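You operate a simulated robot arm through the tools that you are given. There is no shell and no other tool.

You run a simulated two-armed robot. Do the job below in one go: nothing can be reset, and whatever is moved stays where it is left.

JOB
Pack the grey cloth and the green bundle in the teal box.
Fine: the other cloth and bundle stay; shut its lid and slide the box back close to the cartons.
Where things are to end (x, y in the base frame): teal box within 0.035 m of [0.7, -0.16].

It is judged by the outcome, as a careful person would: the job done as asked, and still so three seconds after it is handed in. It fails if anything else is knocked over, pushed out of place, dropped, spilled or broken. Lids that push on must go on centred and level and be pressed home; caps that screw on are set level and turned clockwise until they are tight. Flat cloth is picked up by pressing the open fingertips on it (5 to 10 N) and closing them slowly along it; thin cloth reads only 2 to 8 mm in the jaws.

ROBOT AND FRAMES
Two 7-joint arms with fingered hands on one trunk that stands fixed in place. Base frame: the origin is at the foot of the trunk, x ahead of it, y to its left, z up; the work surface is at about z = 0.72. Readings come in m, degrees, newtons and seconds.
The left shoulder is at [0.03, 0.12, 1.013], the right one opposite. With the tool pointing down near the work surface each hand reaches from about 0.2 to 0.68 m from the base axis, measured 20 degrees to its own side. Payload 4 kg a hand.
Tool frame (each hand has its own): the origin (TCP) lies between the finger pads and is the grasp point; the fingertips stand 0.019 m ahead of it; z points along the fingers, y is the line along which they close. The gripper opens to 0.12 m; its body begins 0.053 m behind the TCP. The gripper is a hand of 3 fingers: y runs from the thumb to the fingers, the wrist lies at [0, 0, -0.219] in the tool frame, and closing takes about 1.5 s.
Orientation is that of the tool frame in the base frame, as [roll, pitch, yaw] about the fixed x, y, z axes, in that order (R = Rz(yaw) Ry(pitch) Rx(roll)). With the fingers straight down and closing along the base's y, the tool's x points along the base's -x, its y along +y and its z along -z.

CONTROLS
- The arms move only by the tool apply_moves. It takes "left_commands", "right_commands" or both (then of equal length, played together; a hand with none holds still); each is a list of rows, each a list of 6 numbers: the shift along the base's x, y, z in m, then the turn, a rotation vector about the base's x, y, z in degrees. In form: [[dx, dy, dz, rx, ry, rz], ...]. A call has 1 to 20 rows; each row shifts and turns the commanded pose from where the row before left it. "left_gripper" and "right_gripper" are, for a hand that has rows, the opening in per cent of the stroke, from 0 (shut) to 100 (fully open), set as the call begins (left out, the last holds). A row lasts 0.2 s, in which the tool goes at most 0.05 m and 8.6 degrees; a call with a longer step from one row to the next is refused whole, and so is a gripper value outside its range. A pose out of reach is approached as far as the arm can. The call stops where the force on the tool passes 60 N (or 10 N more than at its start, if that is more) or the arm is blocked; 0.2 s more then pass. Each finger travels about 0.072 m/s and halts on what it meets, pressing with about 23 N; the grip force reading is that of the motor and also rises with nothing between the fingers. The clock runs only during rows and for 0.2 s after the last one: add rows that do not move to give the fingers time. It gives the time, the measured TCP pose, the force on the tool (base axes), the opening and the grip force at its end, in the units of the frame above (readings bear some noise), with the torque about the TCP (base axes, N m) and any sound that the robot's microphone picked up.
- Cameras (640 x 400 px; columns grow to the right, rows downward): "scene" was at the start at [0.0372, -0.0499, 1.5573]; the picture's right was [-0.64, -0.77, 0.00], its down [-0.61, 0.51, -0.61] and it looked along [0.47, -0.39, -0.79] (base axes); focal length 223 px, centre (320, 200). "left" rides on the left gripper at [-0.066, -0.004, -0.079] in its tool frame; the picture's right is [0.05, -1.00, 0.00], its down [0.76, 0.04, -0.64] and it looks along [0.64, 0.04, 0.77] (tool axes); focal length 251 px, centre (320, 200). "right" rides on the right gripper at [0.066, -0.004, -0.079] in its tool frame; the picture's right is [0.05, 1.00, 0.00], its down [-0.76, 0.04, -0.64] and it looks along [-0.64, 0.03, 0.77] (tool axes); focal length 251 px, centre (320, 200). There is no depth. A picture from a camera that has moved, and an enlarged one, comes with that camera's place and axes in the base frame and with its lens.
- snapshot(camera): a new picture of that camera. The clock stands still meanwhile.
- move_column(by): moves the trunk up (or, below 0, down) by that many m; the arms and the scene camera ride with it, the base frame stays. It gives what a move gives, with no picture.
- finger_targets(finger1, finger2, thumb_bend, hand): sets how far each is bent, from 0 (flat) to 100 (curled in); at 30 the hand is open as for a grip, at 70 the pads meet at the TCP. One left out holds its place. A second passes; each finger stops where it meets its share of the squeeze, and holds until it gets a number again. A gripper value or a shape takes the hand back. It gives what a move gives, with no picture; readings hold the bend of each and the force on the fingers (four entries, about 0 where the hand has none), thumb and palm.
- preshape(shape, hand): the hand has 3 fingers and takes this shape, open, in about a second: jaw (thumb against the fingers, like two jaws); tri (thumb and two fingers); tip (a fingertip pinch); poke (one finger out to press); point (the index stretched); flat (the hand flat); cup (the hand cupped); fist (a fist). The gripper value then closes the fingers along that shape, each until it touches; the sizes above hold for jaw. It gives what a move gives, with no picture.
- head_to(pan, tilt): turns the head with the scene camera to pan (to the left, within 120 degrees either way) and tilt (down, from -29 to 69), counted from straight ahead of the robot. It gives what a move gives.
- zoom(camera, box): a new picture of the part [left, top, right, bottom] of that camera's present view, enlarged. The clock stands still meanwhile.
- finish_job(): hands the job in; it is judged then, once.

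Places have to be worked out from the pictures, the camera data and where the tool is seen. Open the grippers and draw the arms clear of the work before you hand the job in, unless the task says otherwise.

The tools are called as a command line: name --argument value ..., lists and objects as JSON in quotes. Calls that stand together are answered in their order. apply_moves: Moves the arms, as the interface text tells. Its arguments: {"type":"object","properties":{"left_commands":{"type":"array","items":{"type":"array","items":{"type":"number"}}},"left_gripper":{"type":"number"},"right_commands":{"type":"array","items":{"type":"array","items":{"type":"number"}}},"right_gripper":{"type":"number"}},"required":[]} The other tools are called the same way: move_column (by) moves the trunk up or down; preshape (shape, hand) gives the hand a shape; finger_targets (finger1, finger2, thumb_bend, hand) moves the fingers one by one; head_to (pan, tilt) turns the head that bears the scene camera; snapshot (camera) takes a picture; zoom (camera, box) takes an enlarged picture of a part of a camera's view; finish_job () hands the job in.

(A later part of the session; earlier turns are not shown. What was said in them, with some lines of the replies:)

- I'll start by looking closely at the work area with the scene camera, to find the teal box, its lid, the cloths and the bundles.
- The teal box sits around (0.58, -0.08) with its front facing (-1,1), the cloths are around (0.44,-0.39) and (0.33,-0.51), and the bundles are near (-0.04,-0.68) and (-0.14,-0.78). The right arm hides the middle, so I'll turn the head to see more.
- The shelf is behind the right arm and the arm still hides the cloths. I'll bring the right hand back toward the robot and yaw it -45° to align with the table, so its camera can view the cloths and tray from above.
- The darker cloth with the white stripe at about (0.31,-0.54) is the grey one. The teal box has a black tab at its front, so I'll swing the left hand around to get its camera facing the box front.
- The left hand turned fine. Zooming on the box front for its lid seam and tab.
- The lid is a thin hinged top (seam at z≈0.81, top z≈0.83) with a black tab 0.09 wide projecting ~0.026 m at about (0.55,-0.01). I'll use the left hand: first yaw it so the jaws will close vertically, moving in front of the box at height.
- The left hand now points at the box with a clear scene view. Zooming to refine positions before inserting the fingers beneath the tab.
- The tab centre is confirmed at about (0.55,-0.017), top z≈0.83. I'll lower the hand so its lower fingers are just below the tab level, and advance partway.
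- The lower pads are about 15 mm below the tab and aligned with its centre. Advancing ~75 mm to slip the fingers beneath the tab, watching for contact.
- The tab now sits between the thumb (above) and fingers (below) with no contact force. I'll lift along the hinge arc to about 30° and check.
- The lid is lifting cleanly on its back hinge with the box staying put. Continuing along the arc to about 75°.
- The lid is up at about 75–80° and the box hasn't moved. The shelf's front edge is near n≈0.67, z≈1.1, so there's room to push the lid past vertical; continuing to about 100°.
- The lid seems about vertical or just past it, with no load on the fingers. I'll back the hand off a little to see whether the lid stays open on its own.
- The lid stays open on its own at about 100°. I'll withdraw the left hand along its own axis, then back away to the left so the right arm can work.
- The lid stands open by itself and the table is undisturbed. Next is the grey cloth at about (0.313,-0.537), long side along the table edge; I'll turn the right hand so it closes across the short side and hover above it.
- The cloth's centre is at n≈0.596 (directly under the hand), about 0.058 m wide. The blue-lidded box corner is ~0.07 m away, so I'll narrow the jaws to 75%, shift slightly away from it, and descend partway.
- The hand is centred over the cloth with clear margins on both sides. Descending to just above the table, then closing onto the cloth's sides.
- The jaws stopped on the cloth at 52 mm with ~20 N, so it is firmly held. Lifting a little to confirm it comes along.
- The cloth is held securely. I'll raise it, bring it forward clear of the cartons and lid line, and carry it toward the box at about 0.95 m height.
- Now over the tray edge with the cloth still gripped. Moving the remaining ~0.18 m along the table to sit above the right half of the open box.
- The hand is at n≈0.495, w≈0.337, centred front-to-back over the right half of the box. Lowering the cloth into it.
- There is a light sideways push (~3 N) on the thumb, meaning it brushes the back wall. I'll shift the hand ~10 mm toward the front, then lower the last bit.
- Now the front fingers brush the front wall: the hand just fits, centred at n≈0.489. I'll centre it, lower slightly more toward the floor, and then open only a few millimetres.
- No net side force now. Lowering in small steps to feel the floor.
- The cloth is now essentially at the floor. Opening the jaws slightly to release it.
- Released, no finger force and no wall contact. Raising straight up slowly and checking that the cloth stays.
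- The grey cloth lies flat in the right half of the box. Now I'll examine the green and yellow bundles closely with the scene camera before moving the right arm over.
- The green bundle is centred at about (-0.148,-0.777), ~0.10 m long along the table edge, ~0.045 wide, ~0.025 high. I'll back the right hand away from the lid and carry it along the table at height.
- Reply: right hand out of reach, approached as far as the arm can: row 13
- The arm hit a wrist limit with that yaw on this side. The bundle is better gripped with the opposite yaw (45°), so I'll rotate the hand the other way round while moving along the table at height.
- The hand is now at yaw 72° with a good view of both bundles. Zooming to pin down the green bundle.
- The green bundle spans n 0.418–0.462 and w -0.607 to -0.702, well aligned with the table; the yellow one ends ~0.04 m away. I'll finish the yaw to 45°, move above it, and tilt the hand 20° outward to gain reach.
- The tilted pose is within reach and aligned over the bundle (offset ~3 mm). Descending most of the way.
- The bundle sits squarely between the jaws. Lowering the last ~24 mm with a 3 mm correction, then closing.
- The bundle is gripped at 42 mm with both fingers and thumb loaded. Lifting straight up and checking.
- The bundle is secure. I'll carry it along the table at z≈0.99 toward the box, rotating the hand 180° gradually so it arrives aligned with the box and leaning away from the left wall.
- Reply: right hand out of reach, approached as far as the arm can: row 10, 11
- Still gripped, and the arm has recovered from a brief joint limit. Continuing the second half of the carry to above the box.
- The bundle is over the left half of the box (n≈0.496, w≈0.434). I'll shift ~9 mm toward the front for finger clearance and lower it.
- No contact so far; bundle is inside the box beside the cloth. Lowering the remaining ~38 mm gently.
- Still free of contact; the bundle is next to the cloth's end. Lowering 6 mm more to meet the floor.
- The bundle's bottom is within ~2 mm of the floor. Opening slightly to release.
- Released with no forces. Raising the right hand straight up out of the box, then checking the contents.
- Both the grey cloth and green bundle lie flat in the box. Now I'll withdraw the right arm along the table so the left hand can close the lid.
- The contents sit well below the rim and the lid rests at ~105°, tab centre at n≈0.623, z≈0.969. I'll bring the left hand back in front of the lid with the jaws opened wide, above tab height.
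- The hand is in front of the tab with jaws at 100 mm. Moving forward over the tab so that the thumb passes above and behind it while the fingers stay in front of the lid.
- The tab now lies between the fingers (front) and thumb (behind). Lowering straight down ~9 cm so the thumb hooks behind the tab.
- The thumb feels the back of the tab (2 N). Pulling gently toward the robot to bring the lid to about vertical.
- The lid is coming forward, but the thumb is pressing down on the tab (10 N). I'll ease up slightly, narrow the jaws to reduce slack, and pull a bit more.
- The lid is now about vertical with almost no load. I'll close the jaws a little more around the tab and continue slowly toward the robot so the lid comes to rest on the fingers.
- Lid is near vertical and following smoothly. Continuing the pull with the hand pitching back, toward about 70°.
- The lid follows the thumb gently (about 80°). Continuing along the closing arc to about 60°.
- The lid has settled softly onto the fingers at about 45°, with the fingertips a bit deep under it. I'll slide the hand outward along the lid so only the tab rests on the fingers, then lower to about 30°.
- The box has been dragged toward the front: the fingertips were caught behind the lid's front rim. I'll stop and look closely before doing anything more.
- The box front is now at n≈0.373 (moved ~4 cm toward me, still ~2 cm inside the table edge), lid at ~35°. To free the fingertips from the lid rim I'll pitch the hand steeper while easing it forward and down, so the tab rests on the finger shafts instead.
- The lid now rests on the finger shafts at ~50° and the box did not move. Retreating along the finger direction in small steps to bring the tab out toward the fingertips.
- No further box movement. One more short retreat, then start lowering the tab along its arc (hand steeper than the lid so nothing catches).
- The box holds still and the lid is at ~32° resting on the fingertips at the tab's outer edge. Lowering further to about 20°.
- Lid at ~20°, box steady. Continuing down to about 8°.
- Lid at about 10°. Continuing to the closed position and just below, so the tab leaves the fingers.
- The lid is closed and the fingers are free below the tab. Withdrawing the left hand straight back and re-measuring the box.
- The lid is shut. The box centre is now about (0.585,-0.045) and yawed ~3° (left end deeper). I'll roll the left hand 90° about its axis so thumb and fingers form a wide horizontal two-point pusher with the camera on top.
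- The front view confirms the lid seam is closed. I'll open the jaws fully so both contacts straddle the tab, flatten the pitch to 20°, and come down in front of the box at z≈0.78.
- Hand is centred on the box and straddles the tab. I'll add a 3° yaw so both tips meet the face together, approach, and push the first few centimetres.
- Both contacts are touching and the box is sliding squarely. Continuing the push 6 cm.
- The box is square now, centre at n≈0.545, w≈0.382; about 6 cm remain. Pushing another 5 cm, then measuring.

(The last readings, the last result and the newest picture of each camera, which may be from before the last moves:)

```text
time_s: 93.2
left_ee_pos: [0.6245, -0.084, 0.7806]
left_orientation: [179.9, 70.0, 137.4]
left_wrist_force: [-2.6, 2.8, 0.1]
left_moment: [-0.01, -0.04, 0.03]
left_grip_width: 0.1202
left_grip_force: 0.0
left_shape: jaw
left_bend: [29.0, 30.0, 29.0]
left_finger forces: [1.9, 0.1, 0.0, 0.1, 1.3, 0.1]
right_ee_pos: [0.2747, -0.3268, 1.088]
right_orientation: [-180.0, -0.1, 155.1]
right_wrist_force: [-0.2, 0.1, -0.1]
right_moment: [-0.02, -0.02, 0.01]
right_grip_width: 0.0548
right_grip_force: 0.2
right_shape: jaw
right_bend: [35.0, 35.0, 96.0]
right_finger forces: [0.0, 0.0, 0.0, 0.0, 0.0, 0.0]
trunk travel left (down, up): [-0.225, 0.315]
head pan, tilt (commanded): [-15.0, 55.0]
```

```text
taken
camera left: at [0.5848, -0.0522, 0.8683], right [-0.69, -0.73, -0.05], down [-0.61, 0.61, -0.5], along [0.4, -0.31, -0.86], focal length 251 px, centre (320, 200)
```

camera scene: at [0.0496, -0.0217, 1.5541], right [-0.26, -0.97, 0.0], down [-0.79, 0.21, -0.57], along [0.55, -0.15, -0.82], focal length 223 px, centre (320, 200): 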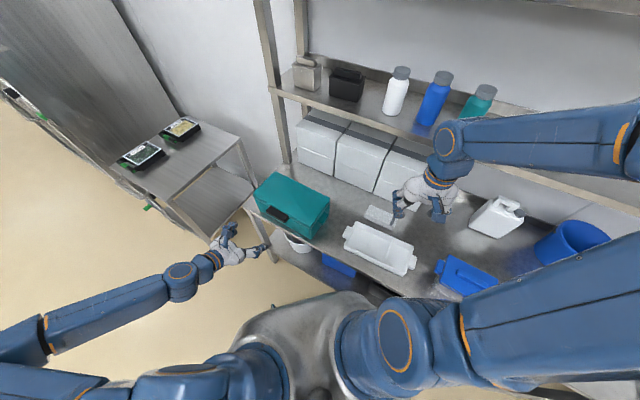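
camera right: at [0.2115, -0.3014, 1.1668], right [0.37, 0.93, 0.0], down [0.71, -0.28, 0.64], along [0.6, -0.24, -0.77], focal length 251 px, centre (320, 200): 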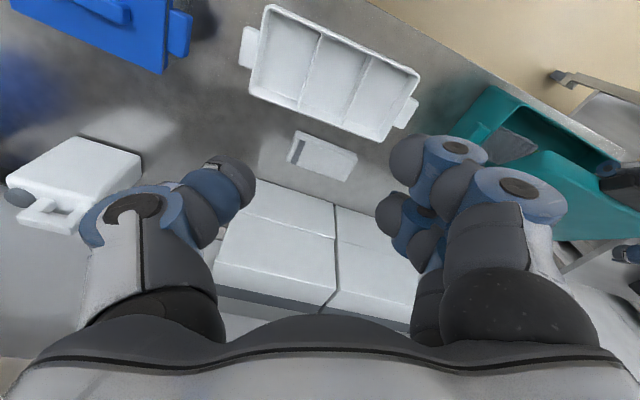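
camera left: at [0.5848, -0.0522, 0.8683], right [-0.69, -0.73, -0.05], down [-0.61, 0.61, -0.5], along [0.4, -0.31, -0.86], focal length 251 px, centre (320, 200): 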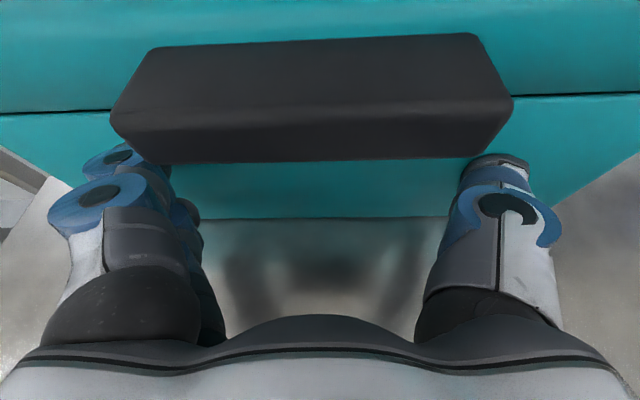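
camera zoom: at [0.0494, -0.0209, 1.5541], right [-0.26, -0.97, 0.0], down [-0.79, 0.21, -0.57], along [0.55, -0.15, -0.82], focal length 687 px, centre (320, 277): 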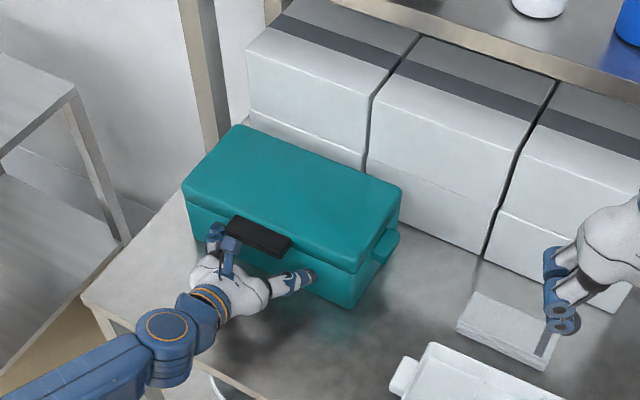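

Box centre is now about (0.694,-0.151), square and ~4 cm from the cartons. One more centimetre puts it on target.

apply_moves --left_commands '[[0.0036, -0.0036, 0, 0, 0, 0], [0.0034, -0.0034, 0, 0, 0, 0]]'

apply_moves --left_commands '[[-0.01, 0.01, 0.002, 0, 0, 0], [-0.02, 0.02, 0.01, 0, 0, 0], [-0.03, 0.03, 0.01, 0, 0, 0], [-0.03, 0.03, 0.01, 0, 0, 0], [-0.03, 0.03, 0.02, 0, 0, 0], [-0.03, 0.03, 0.02, 0, 0, 0], [-0.03, 0.03, 0.02, 0, 0, 0]]'

head_to --pan -25 --tilt 50

snapshot --camera "scene"

snapshot --camera "left"

```text
time_s: 93.8
left_ee_pos: [0.6303, -0.0905, 0.7811]
left_orientation: [179.7, 70.2, 137.4]
left_wrist_force: [-3.0, 2.2, 1.4]
left_moment: [-0.06, 0.0, -0.02]
left_grip_width: 0.1199
left_grip_force: 0.0
left_shape: jaw
left_bend: [29.0, 30.0, 29.0]
left_finger forces: [1.7, 0.0, 0.0, 0.0, 1.8, 0.0]
right_ee_pos: [0.2737, -0.3265, 1.0883]
right_orientation: [-179.9, 0.0, 155.1]
right_wrist_force: [0.3, 0.1, -1.1]
right_moment: [0.02, 0.0, -0.02]
right_grip_width: 0.0548
right_grip_force: 0.1
right_shape: jaw
right_bend: [35.0, 35.0, 96.0]
right_finger forces: [0.0, 0.0, 0.0, 0.1, 0.0, 0.0]
trunk travel left (down, up): [-0.225, 0.315]
head pan, tilt (commanded): [-15.0, 55.0]
```

```text
time_s: 95.4
left_ee_pos: [0.4489, 0.0908, 0.872]
left_orientation: [179.6, 70.2, 137.3]
left_wrist_force: [-0.5, 0.2, -1.0]
left_moment: [0.01, -0.02, 0.03]
left_grip_width: 0.1202
left_grip_force: 0.0
left_shape: jaw
left_bend: [30.0, 30.0, 30.0]
left_finger forces: [0.0, 0.1, 0.0, 0.1, 0.1, 0.0]
right_ee_pos: [0.2733, -0.3271, 1.0896]
right_orientation: [180.0, 0.1, 155.1]
right_wrist_force: [0.5, -0.5, 0.5]
right_moment: [-0.03, -0.02, -0.01]
right_grip_width: 0.0549
right_grip_force: 0.0
right_shape: jaw
right_bend: [35.0, 35.0, 96.0]
right_finger forces: [0.0, 0.0, 0.0, 0.0, 0.1, 0.1]
trunk travel left (down, up): [-0.225, 0.315]
head pan, tilt (commanded): [-15.0, 55.0]
```

```text
time_s: 96.1
left_ee_pos: [0.4504, 0.0886, 0.8722]
left_orientation: [179.8, 70.1, 137.4]
left_wrist_force: [0.0, 0.0, -0.4]
left_moment: [0.0, 0.04, -0.01]
left_grip_width: 0.12
left_grip_force: 0.0
left_shape: jaw
left_bend: [30.0, 30.0, 30.0]
left_finger forces: [0.0, 0.0, 0.1, 0.0, 0.0, 0.1]
right_ee_pos: [0.2747, -0.3273, 1.0861]
right_orientation: [-180.0, 0.0, 155.0]
right_wrist_force: [0.0, -0.1, 0.3]
right_moment: [-0.01, 0.03, -0.03]
right_grip_width: 0.0551
right_grip_force: 0.1
right_shape: jaw
right_bend: [35.0, 35.0, 96.0]
right_finger forces: [0.1, 0.0, 0.0, 0.0, 0.0, 0.0]
trunk travel left (down, up): [-0.225, 0.315]
head pan, tilt (commanded): [-25.0, 50.0]
```

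```text
taken
camera scene: at [0.0494, -0.0345, 1.5606], right [-0.42, -0.91, 0.0], down [-0.69, 0.32, -0.64], along [0.58, -0.27, -0.77], focal length 223 px, centre (320, 200)
```

scene: 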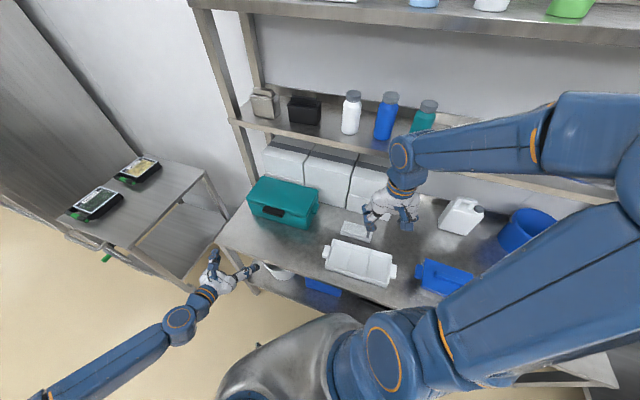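

```text
taken
camera left: at [0.4115, 0.1213, 0.959], right [-0.69, -0.73, -0.05], down [-0.61, 0.61, -0.5], along [0.4, -0.31, -0.86], focal length 251 px, centre (320, 200)
```

left: 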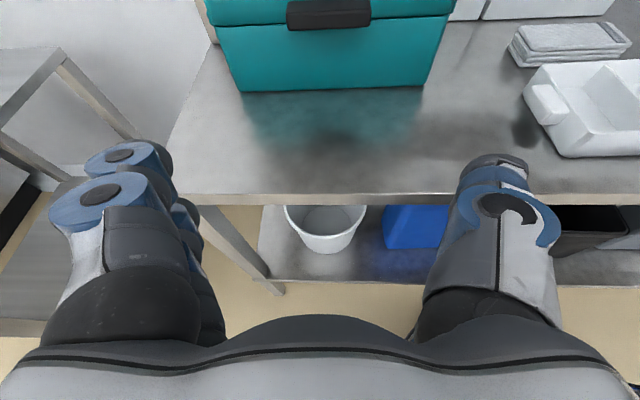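

zoom --camera "scene" --box '[230, 130, 350, 250]'

zoom --camera "left" --box '[190, 0, 490, 110]'

```text
3.33 times, centred on (290, 190) of scene
camera zoom: at [0.0494, -0.0345, 1.5606], right [-0.42, -0.91, 0.0], down [-0.69, 0.32, -0.64], along [0.58, -0.27, -0.77], focal length 745 px, centre (420, 233)
```

zoom: 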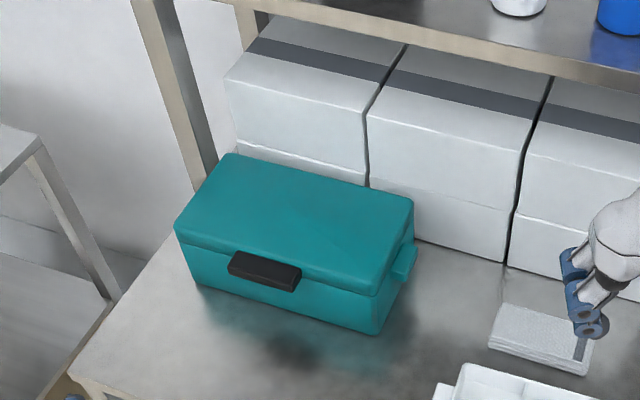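

```text
2.13 times, centred on (340, 55) of left
camera zoom: at [0.4115, 0.1213, 0.959], right [-0.69, -0.73, -0.05], down [-0.61, 0.61, -0.5], along [0.4, -0.31, -0.86], focal length 536 px, centre (277, 509)
```

zoom: 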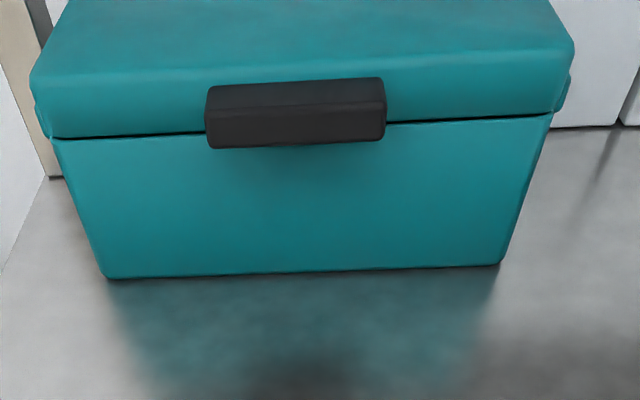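

The box centre measures about (0.700,-0.159), right on target. Checking the seam more closely to be sure that the lid is fully home.

zoom --camera "left" --box '[195, 20, 295, 80]'

zoom --camera "left" --box '[365, 10, 465, 70]'

```text
6.40 times, centred on (245, 50) of left
camera zoom: at [0.4115, 0.1213, 0.959], right [-0.69, -0.73, -0.05], down [-0.61, 0.61, -0.5], along [0.4, -0.31, -0.86], focal length 1609 px, centre (800, 1160)
```

zoom: 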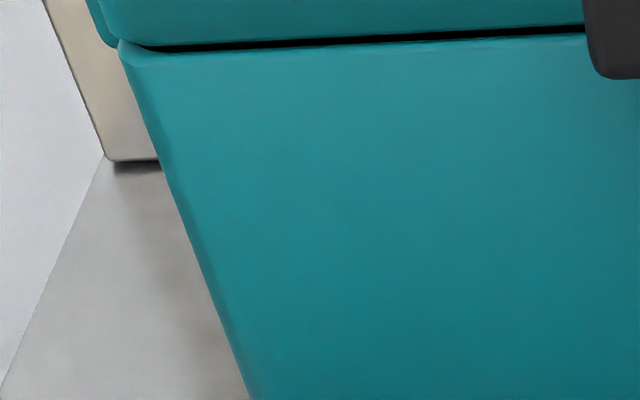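

```text
6.40 times, centred on (415, 40) of left
camera zoom: at [0.4115, 0.1213, 0.959], right [-0.69, -0.73, -0.05], down [-0.61, 0.61, -0.5], along [0.4, -0.31, -0.86], focal length 1609 px, centre (-288, 1224)
```

zoom: 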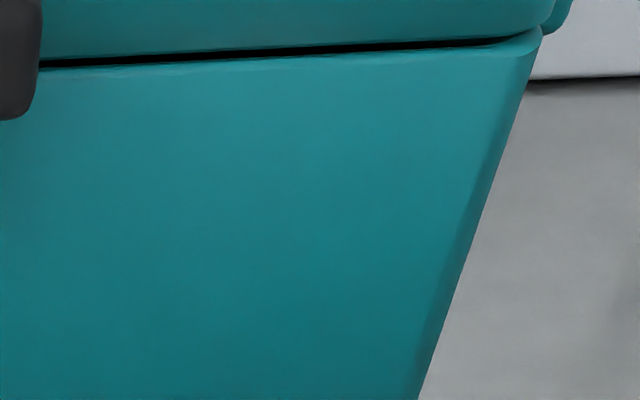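

The seam gap is only ~1 mm and even along its length, so the lid is fully shut. Now opening both grippers and drawing the arms clear of the work.

apply_moves --left_commands '[[-0.02, 0.03, 0.03, 0, 0, 0], [-0.02, 0.03, 0.03, 0, 0, 0], [-0.02, 0.03, 0.03, 0, 0, 0], [-0.02, 0.03, 0.03, 0, 0, 0], [-0.02, 0.03, 0.03, 0, 0, 0], [-0.01, 0.02, 0.03, 0, 0, 0]]' --right_commands '[[-0.01, 0.012, 0.01, 0, 0, 0], [-0.01, 0.012, 0.01, 0, 0, 0], [-0.01, 0.012, 0.01, 0, 0, 0], [-0.01, 0.012, 0.01, 0, 0, 0], [-0.01, 0.012, 0.01, 0, 0, 0], [0, 0, 0, 0, 0, 0]]' --left_gripper 100 --right_gripper 100

head_to --pan -50 --tilt 50

snapshot --camera "scene"

snapshot --camera "right"

```text
time_s: 97.5
left_ee_pos: [0.3407, 0.2575, 1.0516]
left_orientation: [179.6, 70.0, 137.3]
left_wrist_force: [-0.3, -0.9, 1.1]
left_moment: [-0.05, 0.03, -0.02]
left_grip_width: 0.12
left_grip_force: 0.1
left_shape: jaw
left_bend: [30.0, 30.0, 30.0]
left_finger forces: [0.0, 0.1, 0.1, 0.0, 0.1, 0.0]
right_ee_pos: [0.2268, -0.2692, 1.1345]
right_orientation: [179.9, 0.0, 155.1]
right_wrist_force: [0.1, 0.2, 0.0]
right_moment: [0.0, 0.0, 0.01]
right_grip_width: 0.1197
right_grip_force: 0.1
right_shape: jaw
right_bend: [30.0, 30.0, 30.0]
right_finger forces: [0.0, 0.1, 0.0, 0.0, 0.1, 0.1]
trunk travel left (down, up): [-0.225, 0.315]
head pan, tilt (commanded): [-25.0, 50.0]
```

```text
time_s: 98.4
left_ee_pos: [0.3412, 0.2576, 1.0501]
left_orientation: [179.7, 70.0, 137.3]
left_wrist_force: [-0.2, -0.4, 0.3]
left_moment: [0.0, 0.0, -0.03]
left_grip_width: 0.1201
left_grip_force: 0.0
left_shape: jaw
left_bend: [30.0, 30.0, 30.0]
left_finger forces: [0.0, 0.0, 0.0, 0.1, 0.1, 0.0]
right_ee_pos: [0.2244, -0.2686, 1.1344]
right_orientation: [-180.0, 0.0, 155.1]
right_wrist_force: [0.9, 0.1, 1.3]
right_moment: [-0.01, 0.03, -0.01]
right_grip_width: 0.1198
right_grip_force: 0.0
right_shape: jaw
right_bend: [30.0, 30.0, 30.0]
right_finger forces: [0.0, 0.0, 0.0, 0.1, 0.1, 0.0]
trunk travel left (down, up): [-0.225, 0.315]
head pan, tilt (commanded): [-50.0, 50.0]
```

```text
taken
camera scene: at [0.029, -0.0611, 1.5607], right [-0.77, -0.64, 0.0], down [-0.49, 0.59, -0.64], along [0.41, -0.49, -0.77], focal length 223 px, centre (320, 200)
```

scene: 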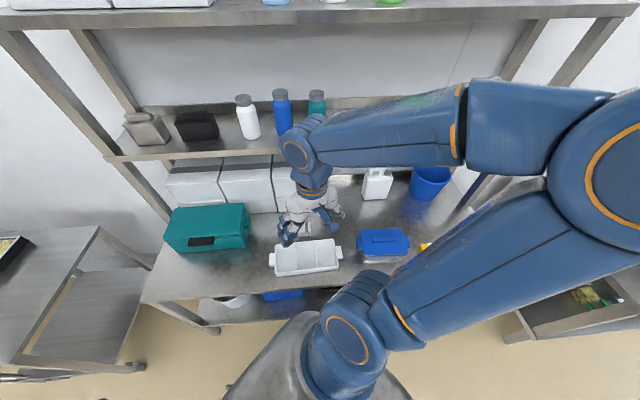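

```text
taken
camera right: at [0.1629, -0.2436, 1.2138], right [0.37, 0.93, 0.0], down [0.71, -0.28, 0.64], along [0.6, -0.24, -0.77], focal length 251 px, centre (320, 200)
```

right: 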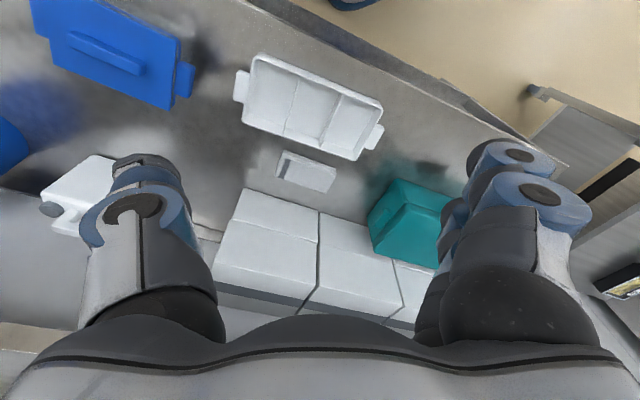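

Final check: the teal box is shut, square and at about (0.700,-0.159) just in front of the cartons. The white cloth, tray, blue box, yellow bundle and shelf items look undisturbed, and both hands are open and clear. Handing in.

finish_job

```text
The job is handed in.
```

The grey cloth and the green bundle are in the teal box, its lid is shut, and the box is back near the cartons. By the camera it stands at about (0.700, -0.159), with your target at [0.7, -0.16], and the gap to the cartons is roughly 3 cm.

- **Lid:** the seam gap is even along the front and about 1 mm wide. I lowered the lid by hand and did not press it down afterwards.
- **Slip while closing:** my fingertips caught behind the lid's front rim and dragged the box about 4 cm toward the robot. It stayed on the table. I freed the fingers, closed the lid, and pushed the box straight back to its place.
- **Other items:** the white cloth measured within about 1 cm of where it started. The tray, blue box and shelf bottles look untouched. In the last picture the arm mostly hid the yellow bundle, so I did not check it closely, but nothing touched it.

Both hands are open and clear of the work.
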